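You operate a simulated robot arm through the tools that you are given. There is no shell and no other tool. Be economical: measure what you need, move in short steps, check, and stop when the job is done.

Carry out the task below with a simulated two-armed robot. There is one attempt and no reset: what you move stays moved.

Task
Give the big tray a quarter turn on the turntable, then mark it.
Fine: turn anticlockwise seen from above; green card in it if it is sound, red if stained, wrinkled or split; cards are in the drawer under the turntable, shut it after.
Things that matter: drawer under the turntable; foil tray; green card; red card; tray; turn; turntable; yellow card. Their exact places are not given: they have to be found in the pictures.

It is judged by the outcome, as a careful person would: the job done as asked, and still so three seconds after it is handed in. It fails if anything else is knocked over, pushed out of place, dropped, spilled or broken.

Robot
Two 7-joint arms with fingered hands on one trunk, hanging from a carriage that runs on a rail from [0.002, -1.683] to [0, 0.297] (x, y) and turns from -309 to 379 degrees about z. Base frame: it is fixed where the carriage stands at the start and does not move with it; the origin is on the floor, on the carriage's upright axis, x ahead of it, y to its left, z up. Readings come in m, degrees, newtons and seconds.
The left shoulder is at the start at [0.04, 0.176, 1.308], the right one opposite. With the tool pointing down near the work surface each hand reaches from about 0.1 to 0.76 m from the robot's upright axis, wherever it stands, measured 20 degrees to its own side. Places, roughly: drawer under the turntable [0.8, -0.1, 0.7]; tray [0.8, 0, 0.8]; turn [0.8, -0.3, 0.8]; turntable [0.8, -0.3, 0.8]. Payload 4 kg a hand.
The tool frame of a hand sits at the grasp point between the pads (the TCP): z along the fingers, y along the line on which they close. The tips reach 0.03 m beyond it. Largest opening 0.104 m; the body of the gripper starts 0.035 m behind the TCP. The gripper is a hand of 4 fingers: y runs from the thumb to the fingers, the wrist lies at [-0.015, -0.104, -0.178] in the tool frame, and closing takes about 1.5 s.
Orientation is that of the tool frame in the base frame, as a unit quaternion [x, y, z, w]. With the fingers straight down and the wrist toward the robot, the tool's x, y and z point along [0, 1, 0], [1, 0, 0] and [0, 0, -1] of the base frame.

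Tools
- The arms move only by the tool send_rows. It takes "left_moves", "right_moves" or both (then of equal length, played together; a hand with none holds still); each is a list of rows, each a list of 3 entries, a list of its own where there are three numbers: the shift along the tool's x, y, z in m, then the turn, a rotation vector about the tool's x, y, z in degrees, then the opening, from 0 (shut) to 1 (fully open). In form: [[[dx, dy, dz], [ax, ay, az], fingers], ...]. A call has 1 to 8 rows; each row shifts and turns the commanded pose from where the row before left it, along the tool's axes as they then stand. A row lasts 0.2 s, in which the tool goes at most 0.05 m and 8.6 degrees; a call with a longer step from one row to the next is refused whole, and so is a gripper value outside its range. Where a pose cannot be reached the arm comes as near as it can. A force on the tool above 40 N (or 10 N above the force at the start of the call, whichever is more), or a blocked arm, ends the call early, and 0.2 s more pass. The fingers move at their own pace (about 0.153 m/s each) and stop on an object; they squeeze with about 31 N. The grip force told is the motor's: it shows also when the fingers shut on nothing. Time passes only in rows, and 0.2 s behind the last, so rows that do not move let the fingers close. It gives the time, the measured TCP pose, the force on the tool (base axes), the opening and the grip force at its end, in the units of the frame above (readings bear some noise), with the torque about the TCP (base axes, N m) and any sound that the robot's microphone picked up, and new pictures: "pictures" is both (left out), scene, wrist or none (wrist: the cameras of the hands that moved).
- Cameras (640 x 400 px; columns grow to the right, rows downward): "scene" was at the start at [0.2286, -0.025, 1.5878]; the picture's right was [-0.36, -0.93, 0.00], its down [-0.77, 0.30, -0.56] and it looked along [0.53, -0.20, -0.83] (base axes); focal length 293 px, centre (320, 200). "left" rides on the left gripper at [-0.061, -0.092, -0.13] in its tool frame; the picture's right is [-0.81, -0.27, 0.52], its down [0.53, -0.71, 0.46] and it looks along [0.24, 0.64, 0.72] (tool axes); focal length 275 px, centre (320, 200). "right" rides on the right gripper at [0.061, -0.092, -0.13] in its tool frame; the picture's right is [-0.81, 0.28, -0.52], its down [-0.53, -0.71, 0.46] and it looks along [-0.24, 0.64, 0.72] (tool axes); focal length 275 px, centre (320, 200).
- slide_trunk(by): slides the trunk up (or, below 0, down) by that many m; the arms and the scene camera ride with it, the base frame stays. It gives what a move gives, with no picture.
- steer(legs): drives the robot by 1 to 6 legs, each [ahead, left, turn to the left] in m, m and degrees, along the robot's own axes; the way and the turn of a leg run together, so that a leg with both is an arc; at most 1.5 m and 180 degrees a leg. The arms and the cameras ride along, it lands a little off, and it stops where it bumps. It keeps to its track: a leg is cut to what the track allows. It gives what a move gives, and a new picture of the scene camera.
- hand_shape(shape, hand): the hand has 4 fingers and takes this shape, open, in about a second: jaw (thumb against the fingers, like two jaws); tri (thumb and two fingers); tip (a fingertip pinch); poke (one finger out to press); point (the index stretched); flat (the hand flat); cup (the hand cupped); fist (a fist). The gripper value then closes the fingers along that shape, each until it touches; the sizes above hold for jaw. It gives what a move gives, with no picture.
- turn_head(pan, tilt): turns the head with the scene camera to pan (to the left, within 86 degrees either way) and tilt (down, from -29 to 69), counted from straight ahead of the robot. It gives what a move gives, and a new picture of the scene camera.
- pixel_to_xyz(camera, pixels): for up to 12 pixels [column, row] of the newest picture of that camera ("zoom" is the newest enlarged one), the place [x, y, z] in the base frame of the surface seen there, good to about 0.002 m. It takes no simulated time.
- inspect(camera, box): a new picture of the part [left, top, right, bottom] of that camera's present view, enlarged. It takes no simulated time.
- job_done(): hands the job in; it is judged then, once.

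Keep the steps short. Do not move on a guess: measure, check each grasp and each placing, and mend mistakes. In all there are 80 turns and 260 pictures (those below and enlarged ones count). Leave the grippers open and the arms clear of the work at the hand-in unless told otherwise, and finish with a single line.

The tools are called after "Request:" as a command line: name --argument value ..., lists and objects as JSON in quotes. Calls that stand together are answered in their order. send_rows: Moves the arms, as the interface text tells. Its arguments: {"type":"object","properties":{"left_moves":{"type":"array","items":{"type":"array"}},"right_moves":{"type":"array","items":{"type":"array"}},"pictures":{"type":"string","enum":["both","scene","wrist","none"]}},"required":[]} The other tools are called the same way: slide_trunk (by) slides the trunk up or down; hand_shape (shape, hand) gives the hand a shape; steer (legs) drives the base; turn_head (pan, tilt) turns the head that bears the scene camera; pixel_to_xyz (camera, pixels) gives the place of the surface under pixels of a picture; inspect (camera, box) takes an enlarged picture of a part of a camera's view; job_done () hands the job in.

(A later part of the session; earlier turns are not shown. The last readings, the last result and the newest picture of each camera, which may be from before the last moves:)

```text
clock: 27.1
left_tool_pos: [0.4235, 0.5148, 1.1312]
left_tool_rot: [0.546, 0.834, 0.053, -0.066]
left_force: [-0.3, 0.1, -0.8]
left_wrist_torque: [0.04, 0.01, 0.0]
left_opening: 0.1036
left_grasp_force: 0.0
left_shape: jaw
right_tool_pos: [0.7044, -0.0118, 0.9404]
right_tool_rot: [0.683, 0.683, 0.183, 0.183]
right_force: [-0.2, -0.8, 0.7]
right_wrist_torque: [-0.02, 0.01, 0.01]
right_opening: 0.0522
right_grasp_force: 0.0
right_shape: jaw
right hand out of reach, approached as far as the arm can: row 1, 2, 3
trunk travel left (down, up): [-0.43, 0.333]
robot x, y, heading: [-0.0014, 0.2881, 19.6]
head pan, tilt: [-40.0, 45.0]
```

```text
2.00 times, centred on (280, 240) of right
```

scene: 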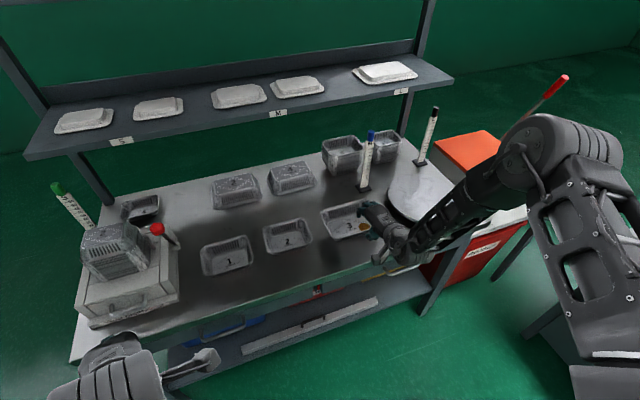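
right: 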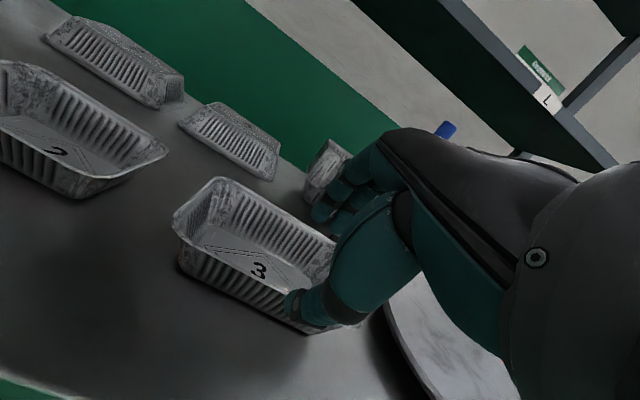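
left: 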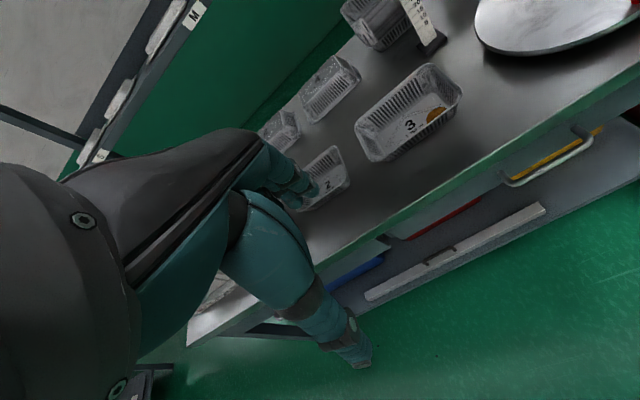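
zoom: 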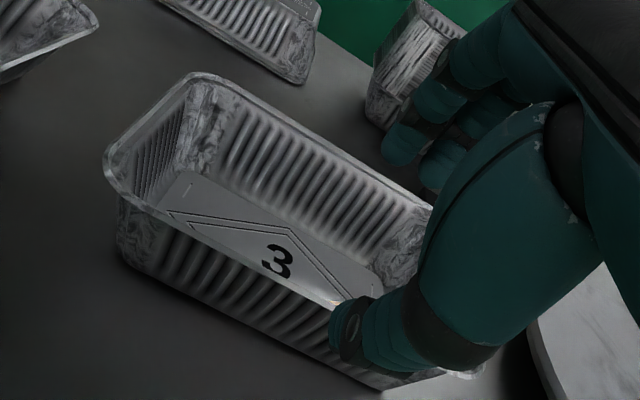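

I'll raise the hand relative to the trunk and lower the trunk, which flattens the forearm. Then I'll try to reach forward at safe height.

Request:
send_rows --right_moves '[[[0, 0.01, -0.04], [0, 0, 0], 0.8], [[0, 0.015, -0.03], [0, 0, 0], 0.8], [[0, 0.015, -0.03], [0, 0, 0], 0.8], [[0, 0.02, -0.03], [0, 0, 0], 0.8], [[0, 0.015, -0.02], [0, 0, 0], 0.8]]' --pictures "none"

Request:
slide_trunk --by -0.15

Request:
send_rows --right_moves '[[[0, 0.026, 0.015], [0, 0, 0], 0.8], [[0, 0.026, 0.015], [0, 0, 0], 0.8], [[0, 0.017, 0.01], [0, 0, 0], 0.8], [[0, 0, 0], [0, 0, 0], 0.8]]'

```text
clock: 28.3
left_tool_pos: [0.4235, 0.5127, 1.1294]
left_tool_rot: [0.546, 0.834, 0.053, -0.067]
left_force: [-0.2, -0.2, -0.6]
left_wrist_torque: [0.01, 0.03, 0.01]
left_opening: 0.1038
left_grasp_force: 0.1
left_shape: jaw
right_tool_pos: [0.6932, -0.01, 1.109]
right_tool_rot: [0.682, 0.685, 0.182, 0.181]
right_force: [0.0, -0.2, 0.2]
right_wrist_torque: [-0.04, -0.01, 0.02]
right_opening: 0.0833
right_grasp_force: 0.1
right_shape: jaw
trunk travel left (down, up): [-0.43, 0.333]
robot x, y, heading: [0.0021, 0.2874, 19.8]
head pan, tilt: [-40.0, 45.0]
```

```text
clock: 30.0
left_tool_pos: [0.424, 0.5134, 0.9811]
left_tool_rot: [0.545, 0.834, 0.053, -0.066]
left_force: [-0.7, 0.4, 0.5]
left_wrist_torque: [-0.03, 0.02, 0.01]
left_opening: 0.1036
left_grasp_force: 0.1
left_shape: jaw
right_tool_pos: [0.6949, -0.0114, 0.9594]
right_tool_rot: [0.683, 0.683, 0.183, 0.183]
right_force: [-0.4, 0.0, 0.7]
right_wrist_torque: [-0.05, -0.04, 0.06]
right_opening: 0.0833
right_grasp_force: 0.0
right_shape: jaw
trunk travel left (down, up): [-0.28, 0.483]
robot x, y, heading: [-0.0013, 0.2884, 19.8]
head pan, tilt: [-40.0, 45.0]
```

```text
clock: 31.0
left_tool_pos: [0.4232, 0.5142, 0.9809]
left_tool_rot: [0.546, 0.833, 0.054, -0.067]
left_force: [-0.7, -0.1, 0.1]
left_wrist_torque: [0.02, 0.01, -0.01]
left_opening: 0.1038
left_grasp_force: 0.1
left_shape: jaw
right_tool_pos: [0.7744, -0.0114, 0.9581]
right_tool_rot: [0.683, 0.683, 0.183, 0.183]
right_force: [0.1, -1.0, -0.1]
right_wrist_torque: [-0.03, 0.02, -0.01]
right_opening: 0.0833
right_grasp_force: 0.0
right_shape: jaw
trunk travel left (down, up): [-0.28, 0.483]
robot x, y, heading: [-0.002, 0.2887, 19.3]
head pan, tilt: [-40.0, 45.0]
```

scene: 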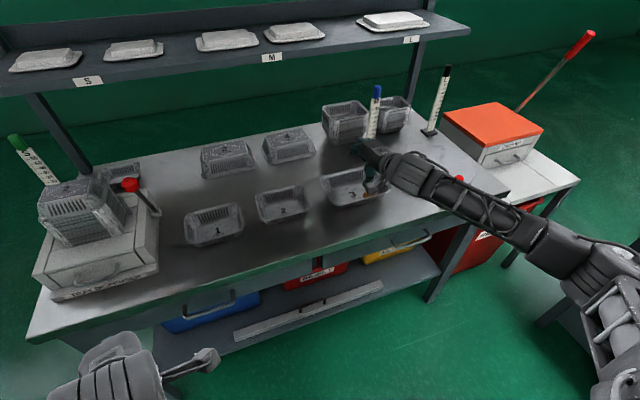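
right: 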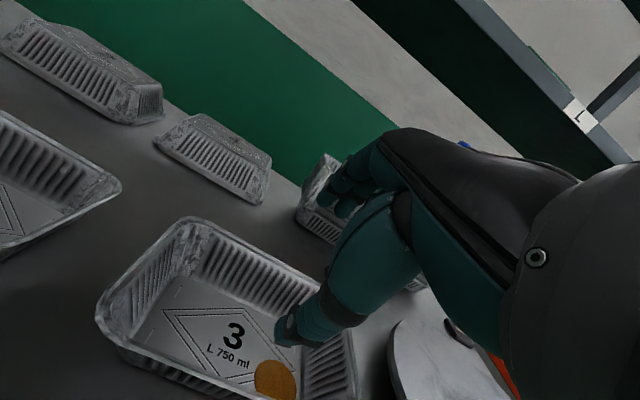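

With this stance the reach is fine. I'll back up to the approach line and then slide down along it to the rim.

Request:
send_rows --right_moves '[[[0, -0.037, -0.013], [0, 0, 0], 0.55], [[0, -0.037, -0.013], [0, 0, 0], 0.55], [[0, 0, 0.02], [0, 0, 0], 0.55], [[0, 0, 0.02], [0, 0, 0], 0.55], [[0, 0, 0.0], [0, 0, 0], 0.55]]'

Request:
inspect --camera "right" --box '[160, 140, 400, 340]'

```text
clock: 32.2
left_tool_pos: [0.4235, 0.5136, 0.9811]
left_tool_rot: [0.546, 0.833, 0.052, -0.066]
left_force: [0.5, 0.6, 0.9]
left_wrist_torque: [-0.01, 0.0, 0.02]
left_opening: 0.1039
left_grasp_force: 0.1
left_shape: jaw
right_tool_pos: [0.717, -0.0119, 0.9103]
right_tool_rot: [0.683, 0.683, 0.182, 0.183]
right_force: [-0.1, -0.3, 0.8]
right_wrist_torque: [0.03, 0.02, 0.0]
right_opening: 0.0575
right_grasp_force: 0.0
right_shape: jaw
trunk travel left (down, up): [-0.28, 0.483]
robot x, y, heading: [-0.0028, 0.285, 19.7]
head pan, tilt: [-40.0, 45.0]
```

scene: 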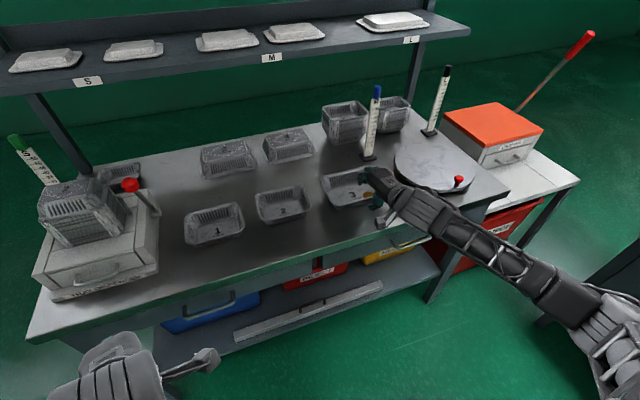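
right: 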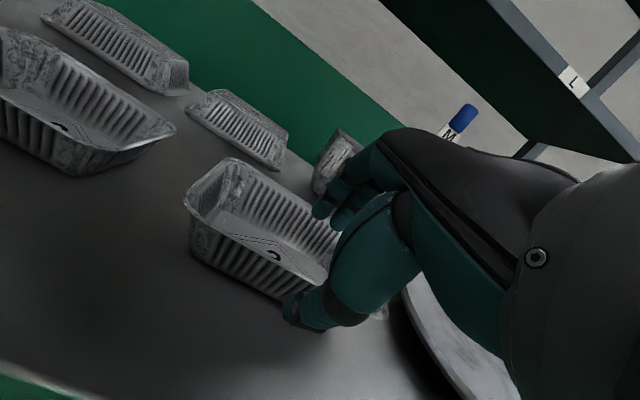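

```text
2.00 times, centred on (280, 240) of right
```

zoom: 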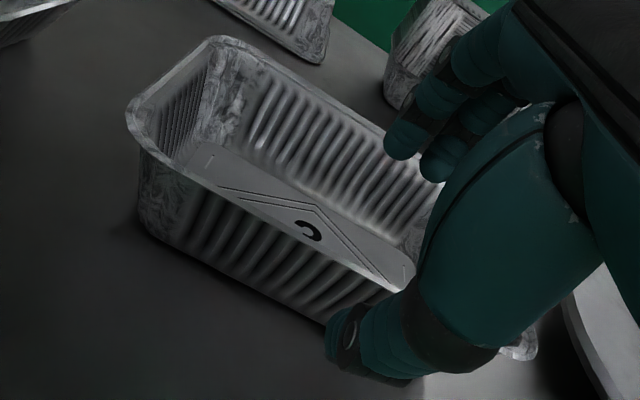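

The thumb is outside the near wall and the fingers are over the inside. I'll advance the last 0.04 m.

Request:
send_rows --right_moves '[[[0, 0, 0.015], [0, 0, 0], 0.55], [[0, 0, 0.015], [0, 0, 0], 0.55], [[0, 0, 0.008], [0, 0, 0], 0.55], [[0, 0, 0], [0, 0, 0], 0.55]]' --pictures "wrist"

Request:
inspect --camera "scene" --box '[300, 140, 430, 250]'

```text
clock: 33.2
left_tool_pos: [0.4237, 0.5132, 0.9807]
left_tool_rot: [0.545, 0.834, 0.054, -0.068]
left_force: [0.4, -0.2, 0.7]
left_wrist_torque: [0.02, -0.02, -0.02]
left_opening: 0.1039
left_grasp_force: 0.0
left_shape: jaw
right_tool_pos: [0.7371, -0.011, 0.8779]
right_tool_rot: [0.683, 0.683, 0.183, 0.183]
right_force: [0.0, 0.3, 0.5]
right_wrist_torque: [-0.02, 0.0, -0.01]
right_opening: 0.0575
right_grasp_force: 0.1
right_shape: jaw
trunk travel left (down, up): [-0.28, 0.483]
robot x, y, heading: [0.0002, 0.2884, 19.7]
head pan, tilt: [-40.0, 45.0]
```

right: 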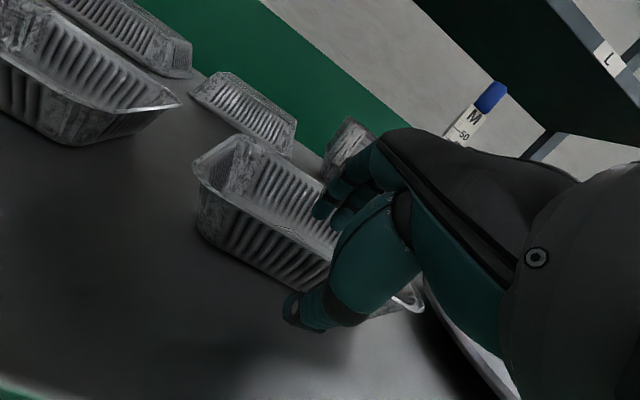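

```text
3.64 times, centred on (365, 195) of scene
```

zoom: 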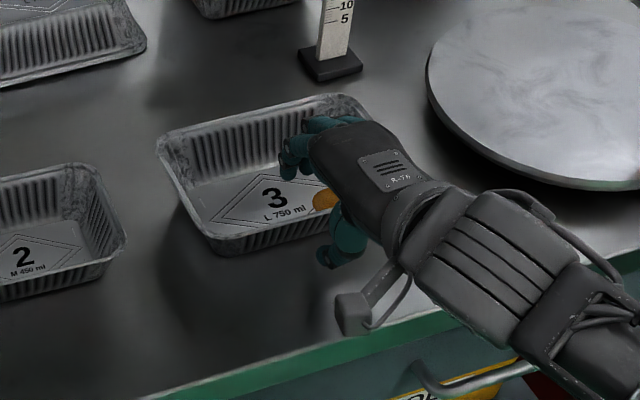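

The fingers are inside and the thumb outside with no contact force. I'll close the hand.

Request:
send_rows --right_moves '[[[0, 0, 0], [0, 0, 0], 0.3], [[0, 0, 0], [0, 0, 0], 0.2], [[0, 0, 0], [0, 0, 0], 0.1], [[0, 0, 0], [0, 0, 0], 0.05], [[0, 0, 0], [0, 0, 0], 0], [[0, 0, 0], [0, 0, 0], 0], [[0, 0, 0], [0, 0, 0], 0]]'

Request:
inspect --camera "scene" --box '[300, 140, 430, 250]'

```text
clock: 34.8
left_tool_pos: [0.4241, 0.5132, 0.9819]
left_tool_rot: [0.547, 0.833, 0.054, -0.067]
left_force: [-0.6, -0.1, -0.4]
left_wrist_torque: [0.02, 0.01, -0.01]
left_opening: 0.1037
left_grasp_force: 0.0
left_shape: jaw
right_tool_pos: [0.7366, -0.0104, 0.8787]
right_tool_rot: [0.683, 0.683, 0.183, 0.182]
right_force: [0.8, 1.0, 0.1]
right_wrist_torque: [-0.05, -0.03, -0.01]
right_opening: 0.0
right_grasp_force: 31.5
right_shape: jaw
trunk travel left (down, up): [-0.28, 0.483]
robot x, y, heading: [-0.0004, 0.2877, 19.6]
head pan, tilt: [-40.0, 45.0]
```

scene: 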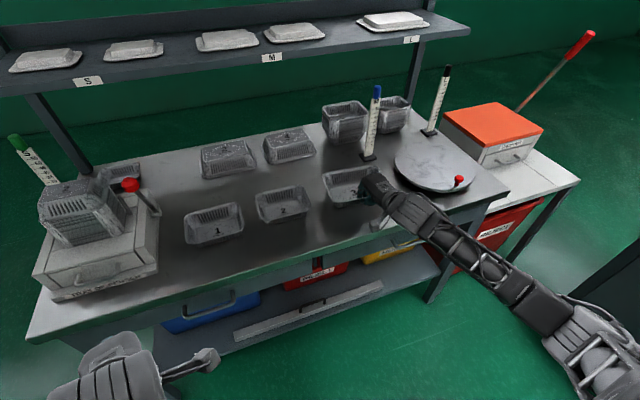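
right: 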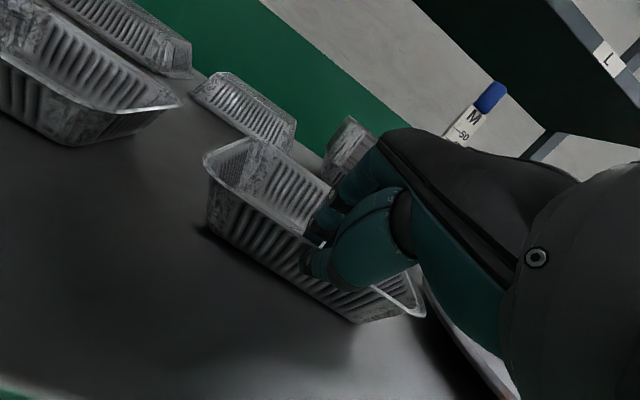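

```text
3.64 times, centred on (365, 195) of scene
```

zoom: 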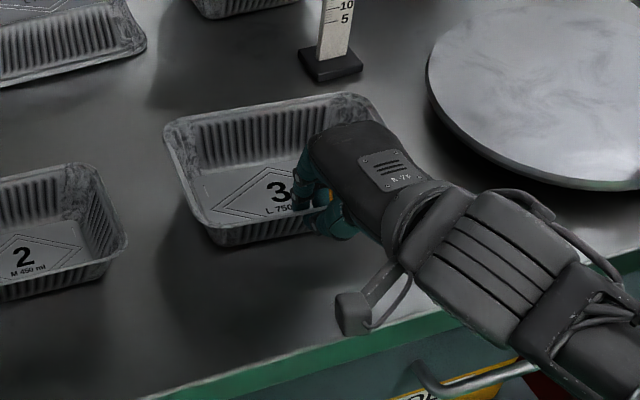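

The wall is pinched at 31 N. I'll lift a little and check that the tray comes along.

Request:
send_rows --right_moves '[[[0, 0.01, -0.0173], [0, 0, 0], 0], [[0, 0.01, -0.0173], [0, 0, 0], 0], [[0, 0.01, -0.0173], [0, 0, 0], 0], [[0, 0.015, -0.026], [0, 0, 0], 0], [[0, 0, 0], [0, 0, 0], 0]]'

Request:
inspect --camera "scene" --box '[290, 110, 430, 240]'

```text
clock: 36.0
left_tool_pos: [0.4232, 0.5141, 0.9803]
left_tool_rot: [0.546, 0.834, 0.053, -0.067]
left_force: [-0.6, 0.4, 0.1]
left_wrist_torque: [0.0, 0.01, -0.02]
left_opening: 0.1038
left_grasp_force: 0.1
left_shape: jaw
right_tool_pos: [0.7365, -0.0114, 0.9661]
right_tool_rot: [0.683, 0.683, 0.183, 0.183]
right_force: [0.3, -0.2, -0.2]
right_wrist_torque: [-0.02, -0.02, -0.03]
right_opening: 0.0
right_grasp_force: 31.0
right_shape: jaw
trunk travel left (down, up): [-0.28, 0.483]
robot x, y, heading: [0.0014, 0.2866, 19.4]
head pan, tilt: [-40.0, 45.0]
```

scene: 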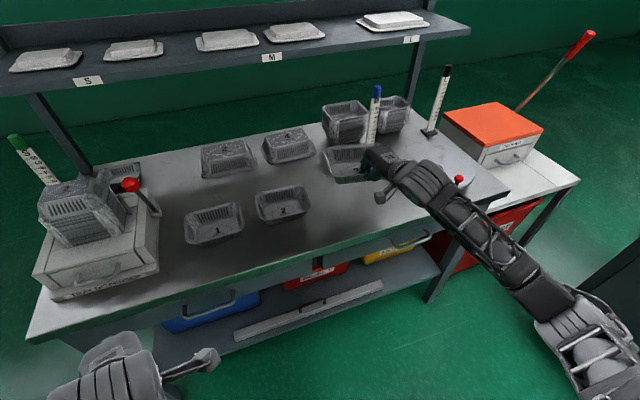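
right: 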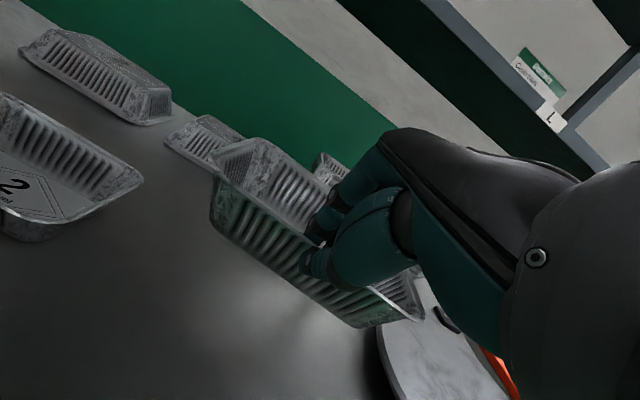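

```text
3.08 times, centred on (360, 175) of scene
```

zoom: 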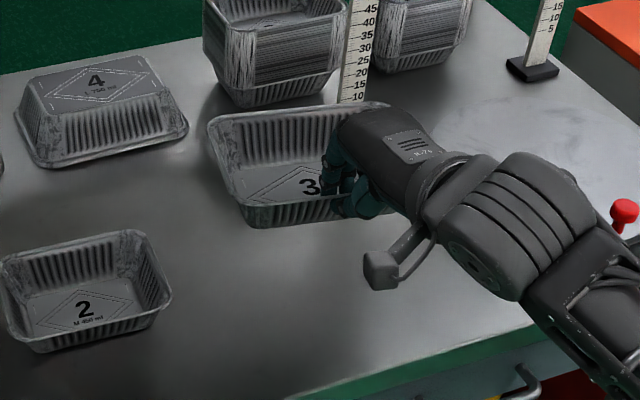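

The tray is off the bench and held. I'll measure how it hangs and the ruler's clearance before driving it over the turntable.

Request:
pixel_to_xyz --camera "zoom" --pixels '[[210, 120], [385, 106], [250, 205], [250, 224], [330, 222], [345, 100], [367, 50], [350, 100]]'

Request:
inspect --camera "right" --box '[160, 100, 460, 340]'

Request:
pixel_to_xyz --camera "right" --pixels '[[213, 178], [422, 318], [360, 326], [214, 228], [262, 142], [325, 185]]'

```text
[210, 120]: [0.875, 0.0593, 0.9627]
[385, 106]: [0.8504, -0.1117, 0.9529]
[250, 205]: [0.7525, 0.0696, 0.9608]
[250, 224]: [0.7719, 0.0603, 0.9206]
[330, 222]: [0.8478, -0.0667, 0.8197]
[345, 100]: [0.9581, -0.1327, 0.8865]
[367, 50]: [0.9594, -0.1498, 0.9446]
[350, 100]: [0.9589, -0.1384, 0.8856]
```

```text
1.67 times, centred on (310, 220) of right
```

zoom: 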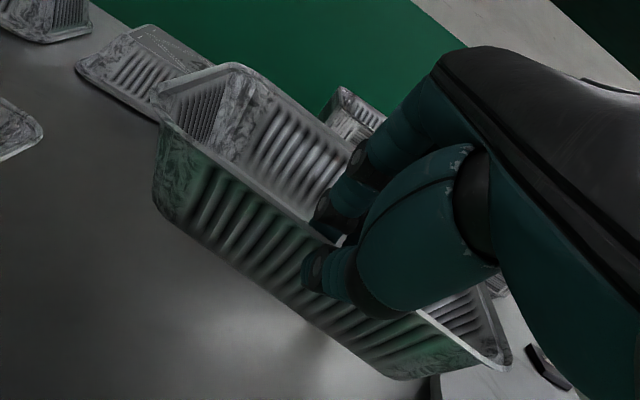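

```text
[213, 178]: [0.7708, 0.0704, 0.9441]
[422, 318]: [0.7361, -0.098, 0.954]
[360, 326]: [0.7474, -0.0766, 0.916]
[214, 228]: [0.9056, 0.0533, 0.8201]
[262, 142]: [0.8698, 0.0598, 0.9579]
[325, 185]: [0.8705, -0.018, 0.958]
```

The tray hangs level with its rim at z≈0.957, turned about 5° clockwise from square. I'll lift 0.03 more, then drive right 0.29 m over the turntable.

Request:
send_rows --right_moves '[[[0, 0.01, -0.0173], [0, 0, 0], 0], [[0, 0.005, -0.0087], [0, 2.8, -4.85], 0], [[0, 0, 0], [0, 0, 0], 0]]' --pictures "none"

Request:
steer --legs '[[-0.0993, -0.279, 0]]'

Request:
inspect --camera "right" --box '[0, 0, 640, 400]'

```text
clock: 36.8
left_tool_pos: [0.4238, 0.5143, 0.9807]
left_tool_rot: [0.546, 0.833, 0.053, -0.067]
left_force: [0.5, 0.9, 0.2]
left_wrist_torque: [-0.01, -0.01, 0.02]
left_opening: 0.1036
left_grasp_force: 0.1
left_shape: jaw
right_tool_pos: [0.7368, -0.0105, 0.9978]
right_tool_rot: [0.649, 0.716, 0.192, 0.174]
right_force: [0.0, -0.3, -0.2]
right_wrist_torque: [-0.01, 0.03, 0.0]
right_opening: 0.0002
right_grasp_force: 31.4
right_shape: jaw
trunk travel left (down, up): [-0.28, 0.483]
robot x, y, heading: [0.0004, 0.2872, 19.7]
head pan, tilt: [-40.0, 45.0]
```

```text
clock: 38.9
left_tool_pos: [0.4245, 0.2175, 0.9794]
left_tool_rot: [0.545, 0.834, 0.054, -0.067]
left_force: [0.5, 0.9, -0.6]
left_wrist_torque: [0.03, 0.03, 0.01]
left_opening: 0.1038
left_grasp_force: 0.0
left_shape: jaw
right_tool_pos: [0.7377, -0.308, 0.9968]
right_tool_rot: [0.649, 0.716, 0.191, 0.174]
right_force: [-0.4, -0.7, 0.0]
right_wrist_torque: [0.03, 0.0, -0.01]
right_opening: 0.0
right_grasp_force: 31.3
right_shape: jaw
trunk travel left (down, up): [-0.28, 0.483]
robot x, y, heading: [0.0021, -0.008, 19.5]
head pan, tilt: [-40.0, 45.0]
```

scene: 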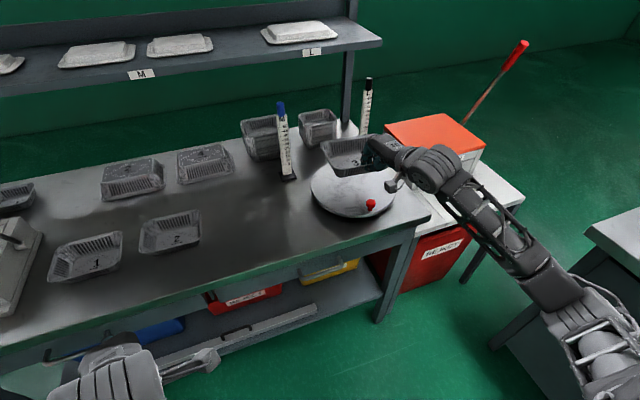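

```text
1.00 times, centred on (320, 200) of right (not enlarged: the box is as wide or as high as the picture)
```

zoom: 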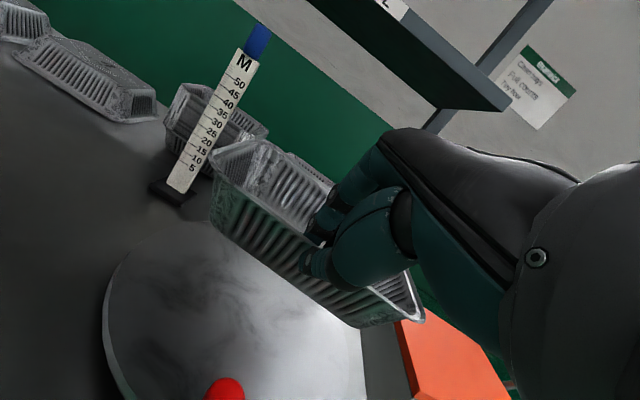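

The hand is at y -0.308 over the turntable. I'll move it forward 0.02 m and down 0.06 m, then measure the gap.

Request:
send_rows --right_moves '[[[-0.001, -0.0064, 0.031], [0, 0, 0], 0], [[-0.001, -0.0064, 0.031], [0, 0, 0], 0], [[0, 0, 0], [0, 0, 0], 0]]'

Request:
inspect --camera "scene" --box '[280, 110, 440, 240]'

```text
clock: 39.7
left_tool_pos: [0.4246, 0.2176, 0.9808]
left_tool_rot: [0.545, 0.834, 0.054, -0.067]
left_force: [-0.1, -0.2, 0.0]
left_wrist_torque: [-0.03, 0.04, 0.0]
left_opening: 0.1037
left_grasp_force: 0.0
left_shape: jaw
right_tool_pos: [0.7579, -0.3079, 0.9359]
right_tool_rot: [0.649, 0.716, 0.192, 0.173]
right_force: [-0.1, -0.3, 0.1]
right_wrist_torque: [-0.01, 0.03, 0.02]
right_opening: 0.0
right_grasp_force: 30.8
right_shape: jaw
trunk travel left (down, up): [-0.28, 0.483]
robot x, y, heading: [0.0025, -0.0093, 19.3]
head pan, tilt: [-40.0, 45.0]
```

scene: 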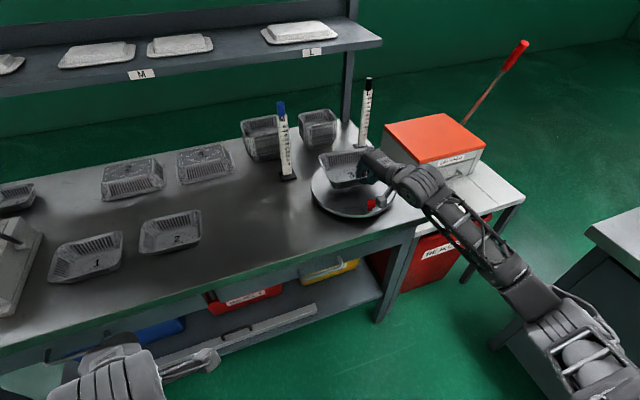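
right: 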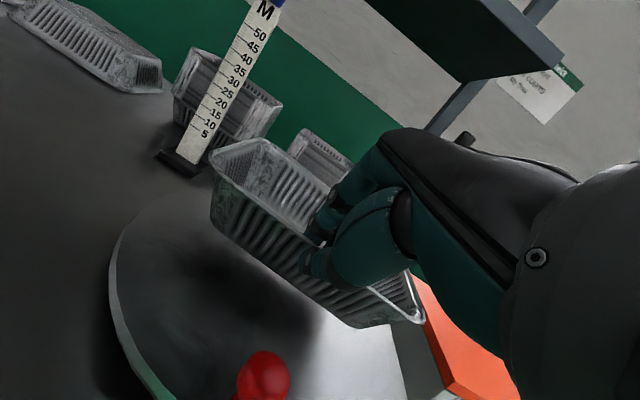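

```text
3.08 times, centred on (360, 175) of scene
```

zoom: 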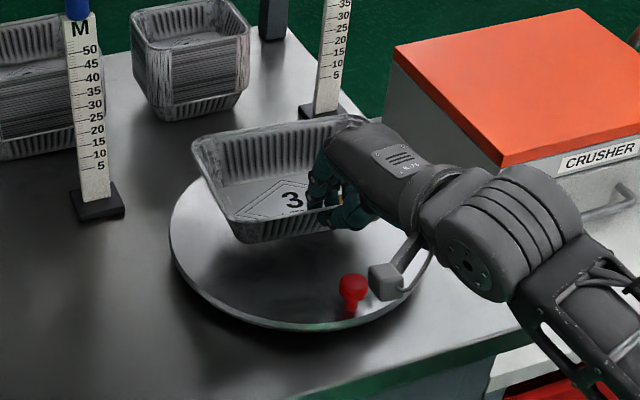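

A bracket on the wrist hangs close to the red knob at zoom (390, 280). I'll measure the clearance there.

Request:
pixel_to_xyz --camera "zoom" --pixels '[[385, 270], [385, 292], [353, 280], [353, 300], [195, 140], [238, 225], [240, 240], [320, 228], [340, 112], [182, 230], [400, 315]]'

Request:
pixel_to_xyz --camera "right" --pixels '[[212, 176], [360, 327], [420, 320], [262, 142], [266, 360], [214, 220]]'

```text
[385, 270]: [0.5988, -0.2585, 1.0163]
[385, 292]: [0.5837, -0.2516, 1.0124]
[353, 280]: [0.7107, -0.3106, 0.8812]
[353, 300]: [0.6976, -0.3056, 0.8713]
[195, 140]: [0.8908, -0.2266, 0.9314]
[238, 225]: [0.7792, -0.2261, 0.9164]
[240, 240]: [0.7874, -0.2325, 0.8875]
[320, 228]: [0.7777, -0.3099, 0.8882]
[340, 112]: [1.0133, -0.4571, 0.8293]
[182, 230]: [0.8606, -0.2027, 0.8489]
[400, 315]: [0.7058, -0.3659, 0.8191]
```

```text
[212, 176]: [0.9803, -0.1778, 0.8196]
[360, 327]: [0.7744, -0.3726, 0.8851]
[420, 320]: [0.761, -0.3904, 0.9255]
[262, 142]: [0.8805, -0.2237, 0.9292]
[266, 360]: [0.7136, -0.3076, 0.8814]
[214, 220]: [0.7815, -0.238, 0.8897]
```

The bracket is well above the knob, at z 1.01. The tray centre is about [0.825, -0.313] and its bottom at 0.887, so it needs to go down about 0.036 m.

Request:
send_rows --right_moves '[[[0, -0.0075, 0.013], [0, 0, 0], 0], [[0, -0.0075, 0.013], [0, 0, 0], 0], [[0, -0.0025, 0.0043], [0, 0, 0], 0], [[0, 0, 0], [0, 0, 0], 0]]'

Request:
inspect --camera "scene" --box '[280, 110, 440, 240]'

Request:
pixel_to_xyz --camera "right" --pixels '[[360, 327], [420, 318], [262, 142], [214, 220]]'

```text
clock: 40.7
left_tool_pos: [0.4245, 0.2178, 0.9809]
left_tool_rot: [0.546, 0.834, 0.052, -0.066]
left_force: [0.2, 1.2, -0.6]
left_wrist_torque: [-0.02, 0.01, 0.02]
left_opening: 0.1036
left_grasp_force: 0.1
left_shape: jaw
right_tool_pos: [0.7579, -0.3076, 0.9057]
right_tool_rot: [0.648, 0.715, 0.194, 0.177]
right_force: [-7.3, 1.7, 19.8]
right_wrist_torque: [-0.06, -0.02, 0.02]
right_opening: 0.0001
right_grasp_force: 31.0
right_shape: jaw
trunk travel left (down, up): [-0.28, 0.483]
robot x, y, heading: [-0.0016, -0.0052, 19.5]
head pan, tilt: [-40.0, 45.0]
```

scene: 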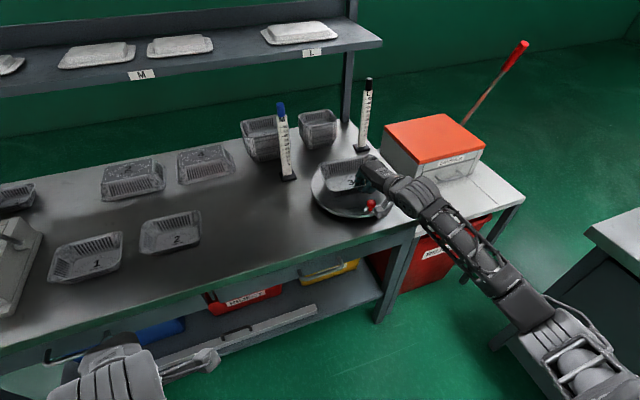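
right: 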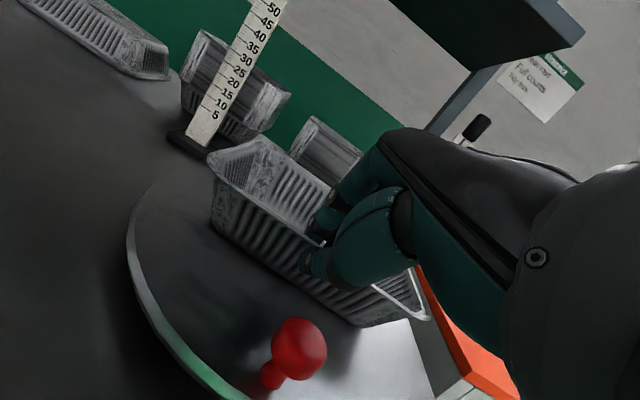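

```text
3.08 times, centred on (360, 175) of scene
```

zoom: 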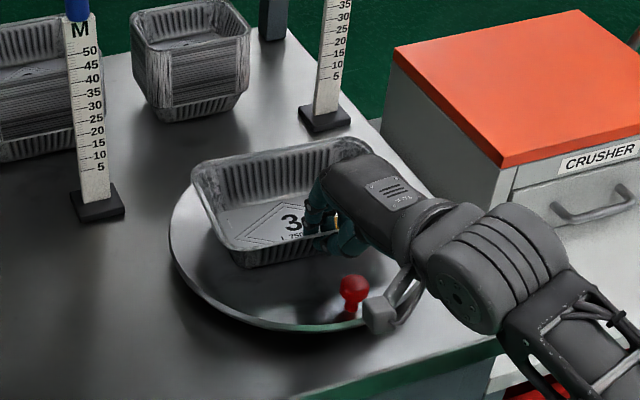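

```text
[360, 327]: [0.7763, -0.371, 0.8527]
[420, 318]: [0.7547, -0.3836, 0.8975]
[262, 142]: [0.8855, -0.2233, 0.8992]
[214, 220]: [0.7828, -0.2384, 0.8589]
```

The tray is down: 20 N upward and the bottom corner at 0.853. I'll ease the pressure and open only a little, so the thumb stays clear of the knob.

Request:
send_rows --right_moves '[[[0, 0.0015, -0.0026], [0, 0, 0], 0], [[0, 0, 0], [0, 0, 0], 0.08], [[0, 0, 0], [0, 0, 0], 0.15], [[0, 0, 0], [0, 0, 0], 0.22], [[0, 0, 0], [0, 0, 0], 0.22]]'

Request:
inspect --camera "right" --box '[180, 140, 440, 400]'

```text
clock: 41.9
left_tool_pos: [0.4236, 0.2182, 0.9801]
left_tool_rot: [0.546, 0.833, 0.054, -0.067]
left_force: [-1.0, 0.0, 0.2]
left_wrist_torque: [-0.05, -0.01, -0.02]
left_opening: 0.1037
left_grasp_force: 0.0
left_shape: jaw
right_tool_pos: [0.757, -0.3071, 0.9045]
right_tool_rot: [0.649, 0.715, 0.191, 0.175]
right_force: [-1.0, -0.4, -0.8]
right_wrist_torque: [0.02, 0.0, 0.01]
right_opening: 0.0225
right_grasp_force: 0.1
right_shape: jaw
trunk travel left (down, up): [-0.28, 0.483]
robot x, y, heading: [0.0006, -0.003, 19.5]
head pan, tilt: [-40.0, 45.0]
```

scene: 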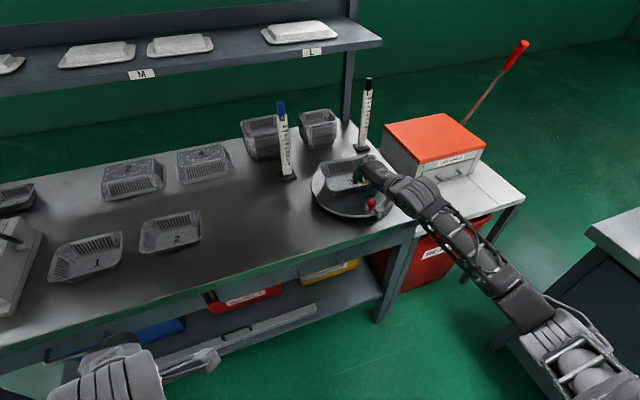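
right: 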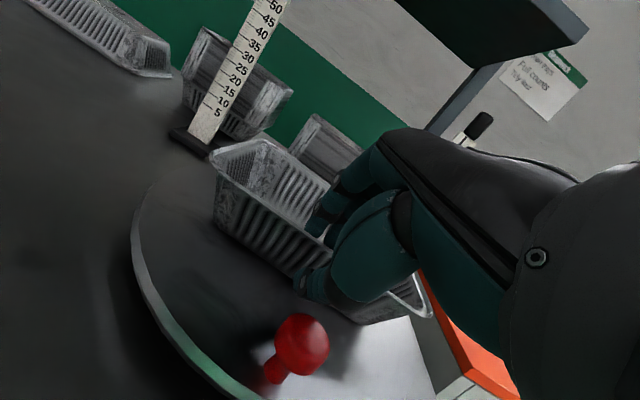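

```text
1.54 times, centred on (310, 270) of right
```

zoom: 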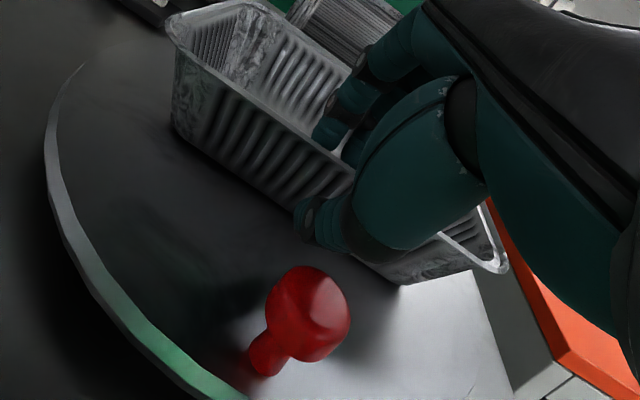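

It's released, with the thumb between wall and knob. I'll back out up along the finger direction.

Request:
send_rows --right_moves '[[[0, 0.001, -0.015], [0, 0, 0], 0.22], [[0, 0.002, -0.02], [0, 0, 0], 0.22], [[0, 0.002, -0.025], [0, 0, 0], 0.22], [[0, 0, -0.04], [0, 0, 0], 0.3], [[0, 0, -0.03], [0, 0, 0], 0.4]]'

Request:
inspect --camera "scene" --box '[280, 110, 440, 240]'

```text
clock: 43.1
left_tool_pos: [0.4239, 0.2179, 0.9814]
left_tool_rot: [0.546, 0.833, 0.054, -0.067]
left_force: [0.5, 0.2, -0.4]
left_wrist_torque: [-0.02, -0.01, -0.02]
left_opening: 0.1037
left_grasp_force: 0.0
left_shape: jaw
right_tool_pos: [0.6968, -0.3141, 1.0202]
right_tool_rot: [0.648, 0.716, 0.192, 0.173]
right_force: [-0.1, -0.4, -0.1]
right_wrist_torque: [-0.02, 0.02, 0.03]
right_opening: 0.041
right_grasp_force: 0.1
right_shape: jaw
trunk travel left (down, up): [-0.28, 0.483]
robot x, y, heading: [0.0024, -0.0083, 19.3]
head pan, tilt: [-40.0, 45.0]
```

scene: 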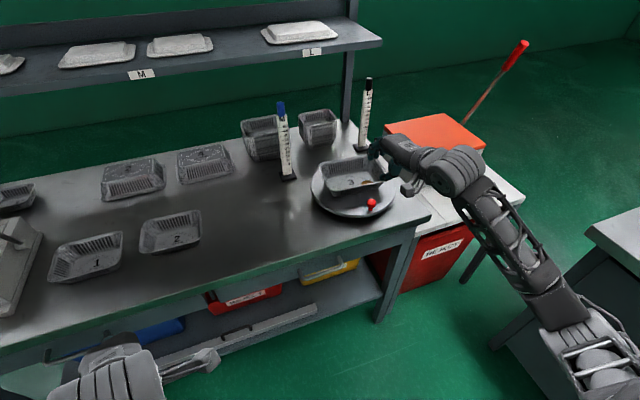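
right: 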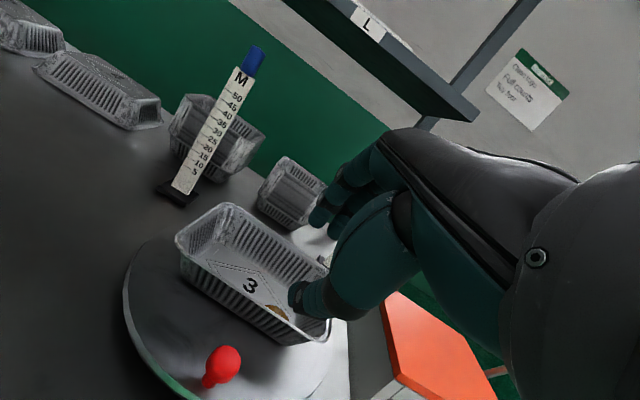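

```text
3.08 times, centred on (360, 175) of scene
```

zoom: 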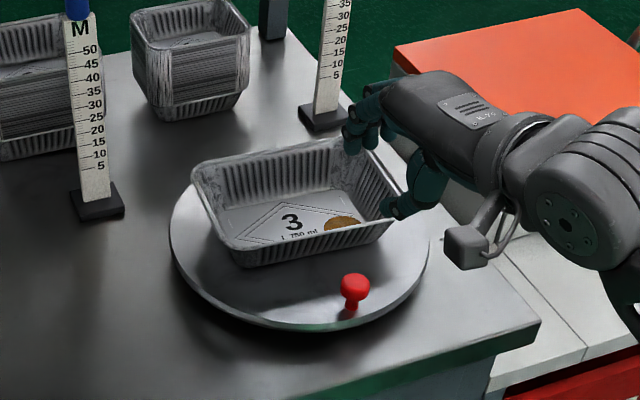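

The tray sits well on the turntable, with its rim about 0.035 m inside the knob. To push the knob precisely I want a single finger, so I'll shape the right hand to poke in free air and see where the tip is.

Request:
hand_shape --hand "right" --shape "poke"

Request:
inspect --camera "right" --box '[180, 100, 500, 380]'

Request:
inspect --camera "scene" --box '[320, 110, 480, 240]'

```text
clock: 44.0
left_tool_pos: [0.4227, 0.2175, 0.9805]
left_tool_rot: [0.546, 0.833, 0.054, -0.067]
left_force: [0.1, -0.6, 0.5]
left_wrist_torque: [0.0, 0.01, 0.04]
left_opening: 0.1036
left_grasp_force: 0.1
left_shape: jaw
right_tool_pos: [0.6964, -0.3135, 1.0212]
right_tool_rot: [0.649, 0.715, 0.191, 0.174]
right_force: [-0.1, -0.1, 0.0]
right_wrist_torque: [-0.04, 0.0, -0.03]
right_opening: 0.0002
right_grasp_force: 0.0
right_shape: poke
trunk travel left (down, up): [-0.28, 0.483]
robot x, y, heading: [-0.0028, -0.0047, 19.5]
head pan, tilt: [-40.0, 45.0]
```

```text
1.43 times, centred on (340, 240) of right
```

zoom: 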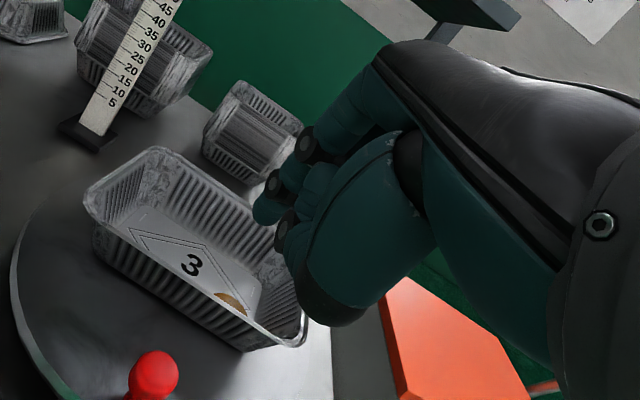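

```text
3.08 times, centred on (400, 175) of scene
```

zoom: 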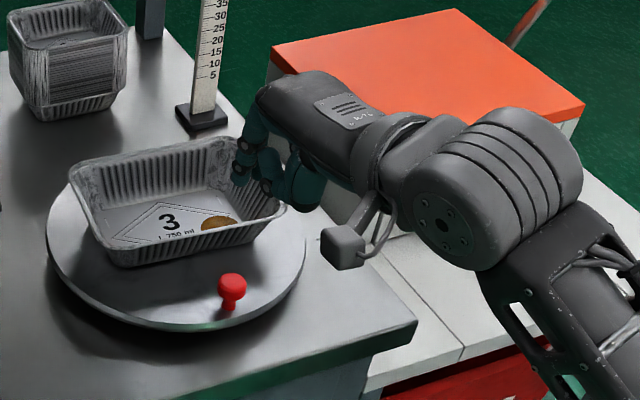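

Poke leaves a stubby cluster. I'll try the point shape instead.

Request:
hand_shape --hand "right" --shape "point"

Request:
inspect --camera "right" --box '[180, 100, 500, 380]'

Request:
inspect --camera "scene" --box '[320, 110, 480, 240]'

Request:
hand_shape --hand "right" --shape "tip"

Request:
inspect --camera "right" --box '[180, 100, 500, 380]'

Request:
inspect --camera "scene" --box '[320, 110, 480, 240]'

```text
clock: 44.9
left_tool_pos: [0.4238, 0.2194, 0.9804]
left_tool_rot: [0.546, 0.833, 0.053, -0.067]
left_force: [-0.1, 0.3, -0.9]
left_wrist_torque: [0.0, -0.02, -0.05]
left_opening: 0.1036
left_grasp_force: 0.0
left_shape: jaw
right_tool_pos: [0.697, -0.3127, 1.0201]
right_tool_rot: [0.649, 0.715, 0.192, 0.174]
right_force: [0.1, 0.1, -0.4]
right_wrist_torque: [-0.02, -0.01, -0.02]
right_opening: 0.0
right_grasp_force: 0.1
right_shape: point
trunk travel left (down, up): [-0.28, 0.483]
robot x, y, heading: [0.0024, -0.0098, 19.6]
head pan, tilt: [-40.0, 45.0]
```

```text
1.43 times, centred on (340, 240) of right
```

zoom: 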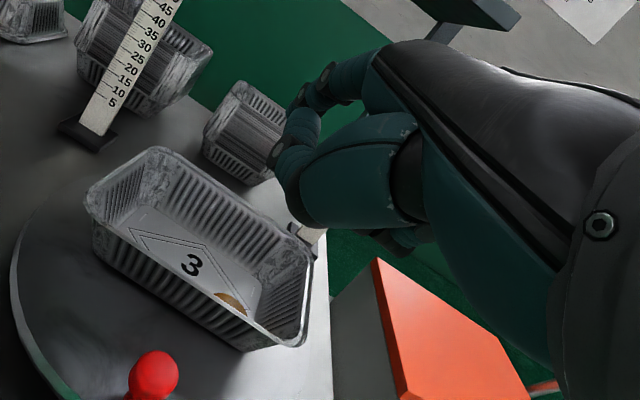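

```text
3.08 times, centred on (400, 175) of scene
```

zoom: 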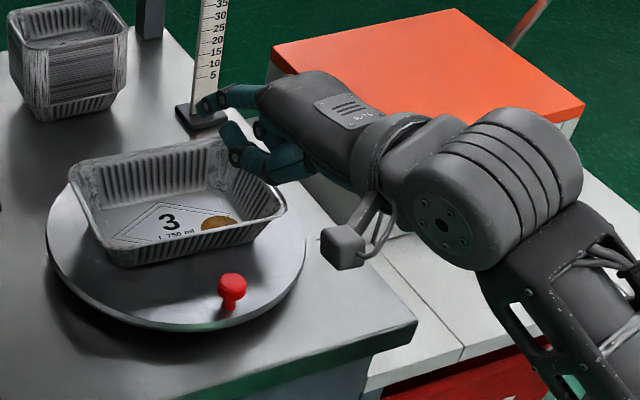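

```text
clock: 45.8
left_tool_pos: [0.4238, 0.2175, 0.981]
left_tool_rot: [0.546, 0.833, 0.053, -0.068]
left_force: [-0.3, -0.3, 0.5]
left_wrist_torque: [-0.01, -0.04, 0.0]
left_opening: 0.1037
left_grasp_force: 0.0
left_shape: jaw
right_tool_pos: [0.6966, -0.3133, 1.0199]
right_tool_rot: [0.649, 0.716, 0.192, 0.173]
right_force: [0.3, 0.6, 0.8]
right_wrist_torque: [0.0, 0.02, -0.01]
right_opening: 0.1039
right_grasp_force: 0.1
right_shape: tip
trunk travel left (down, up): [-0.28, 0.483]
robot x, y, heading: [-0.0011, -0.0097, 19.7]
head pan, tilt: [-40.0, 45.0]
```

```text
1.43 times, centred on (340, 240) of right
```

zoom: 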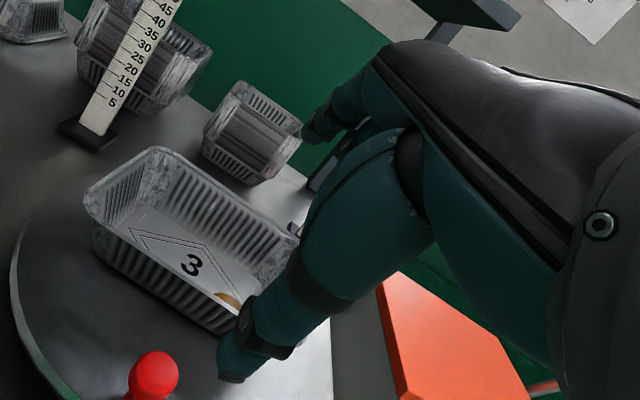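

```text
3.08 times, centred on (400, 175) of scene
```

zoom: 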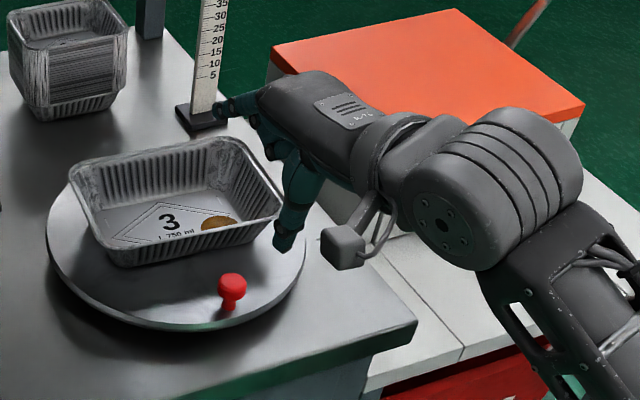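

The tip shape gives a slim thumb and index. I'll use it to pinch the knob: square up the yaw, set the opening to about 0.045 m, and come above the knob along the tilted line.

Request:
send_rows --right_moves '[[[0, 0, 0], [0, -2.8, 4.85], 0.45], [[0, -0.03, 0.02], [0, 0, 0], 0.45], [[0, -0.03, 0.03], [0, 0, 0], 0.45], [[0, 0, 0.012], [0, 0, 0], 0.45], [[0, 0, 0], [0, 0, 0], 0.45]]'

Request:
inspect --camera "right" --box '[180, 140, 440, 400]'

Request:
inspect --camera "scene" --box '[320, 130, 440, 240]'

```text
clock: 47.0
left_tool_pos: [0.4222, 0.2184, 0.9799]
left_tool_rot: [0.546, 0.833, 0.054, -0.067]
left_force: [-0.1, -0.3, -0.6]
left_wrist_torque: [-0.01, -0.02, 0.0]
left_opening: 0.1037
left_grasp_force: 0.0
left_shape: jaw
right_tool_pos: [0.6741, -0.3129, 0.9351]
right_tool_rot: [0.683, 0.683, 0.182, 0.183]
right_force: [0.6, -0.6, 0.2]
right_wrist_torque: [-0.02, 0.01, -0.01]
right_opening: 0.0472
right_grasp_force: 0.0
right_shape: tip
trunk travel left (down, up): [-0.28, 0.483]
robot x, y, heading: [-0.0006, -0.0076, 19.6]
head pan, tilt: [-40.0, 45.0]
```

scene: 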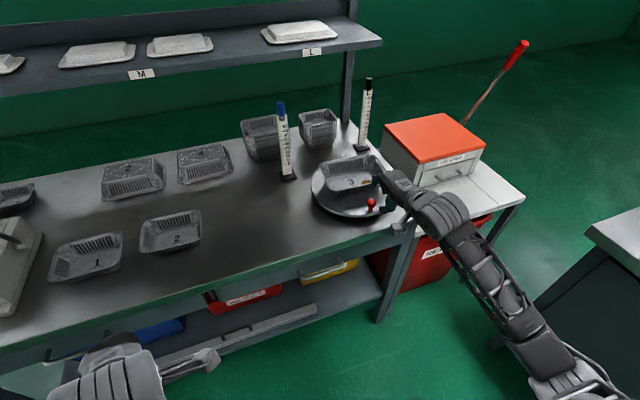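
right: 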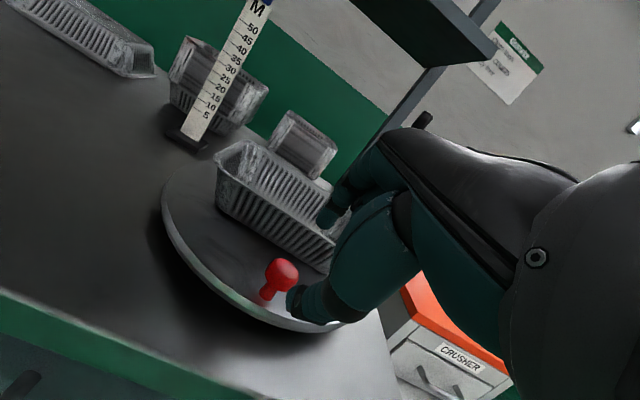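

```text
1.54 times, centred on (310, 270) of right
```

zoom: 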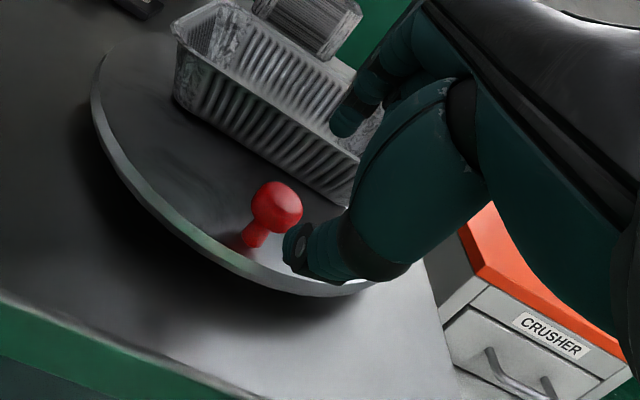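

```text
3.64 times, centred on (380, 185) of scene
```

zoom: 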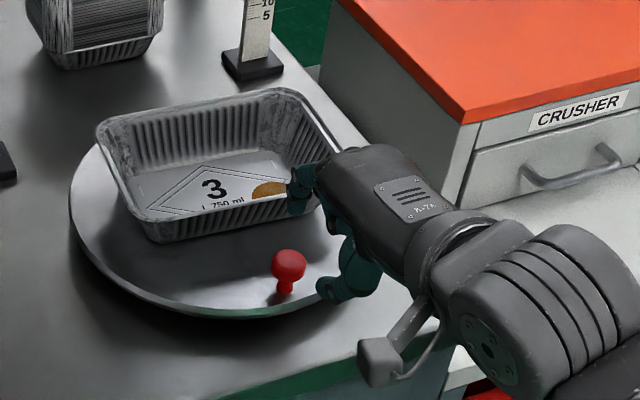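

I'll measure the thumb tip and index tip against the knob.

Request:
pixel_to_xyz --camera "zoom" --pixels '[[322, 290], [330, 298], [294, 185], [296, 207], [288, 258], [286, 292]]'

Request:
pixel_to_xyz --camera "right" --pixels '[[290, 300], [297, 318], [322, 222], [328, 210], [284, 268], [265, 296]]'

```text
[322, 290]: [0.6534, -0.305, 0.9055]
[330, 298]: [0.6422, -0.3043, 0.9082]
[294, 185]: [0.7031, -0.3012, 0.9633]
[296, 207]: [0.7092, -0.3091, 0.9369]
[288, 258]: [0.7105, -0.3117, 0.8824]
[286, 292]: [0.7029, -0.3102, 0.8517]
```

```text
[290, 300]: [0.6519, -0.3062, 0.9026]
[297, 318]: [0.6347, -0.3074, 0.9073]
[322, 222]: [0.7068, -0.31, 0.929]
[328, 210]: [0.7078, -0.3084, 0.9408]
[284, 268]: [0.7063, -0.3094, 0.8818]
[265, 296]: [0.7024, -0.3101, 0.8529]
```

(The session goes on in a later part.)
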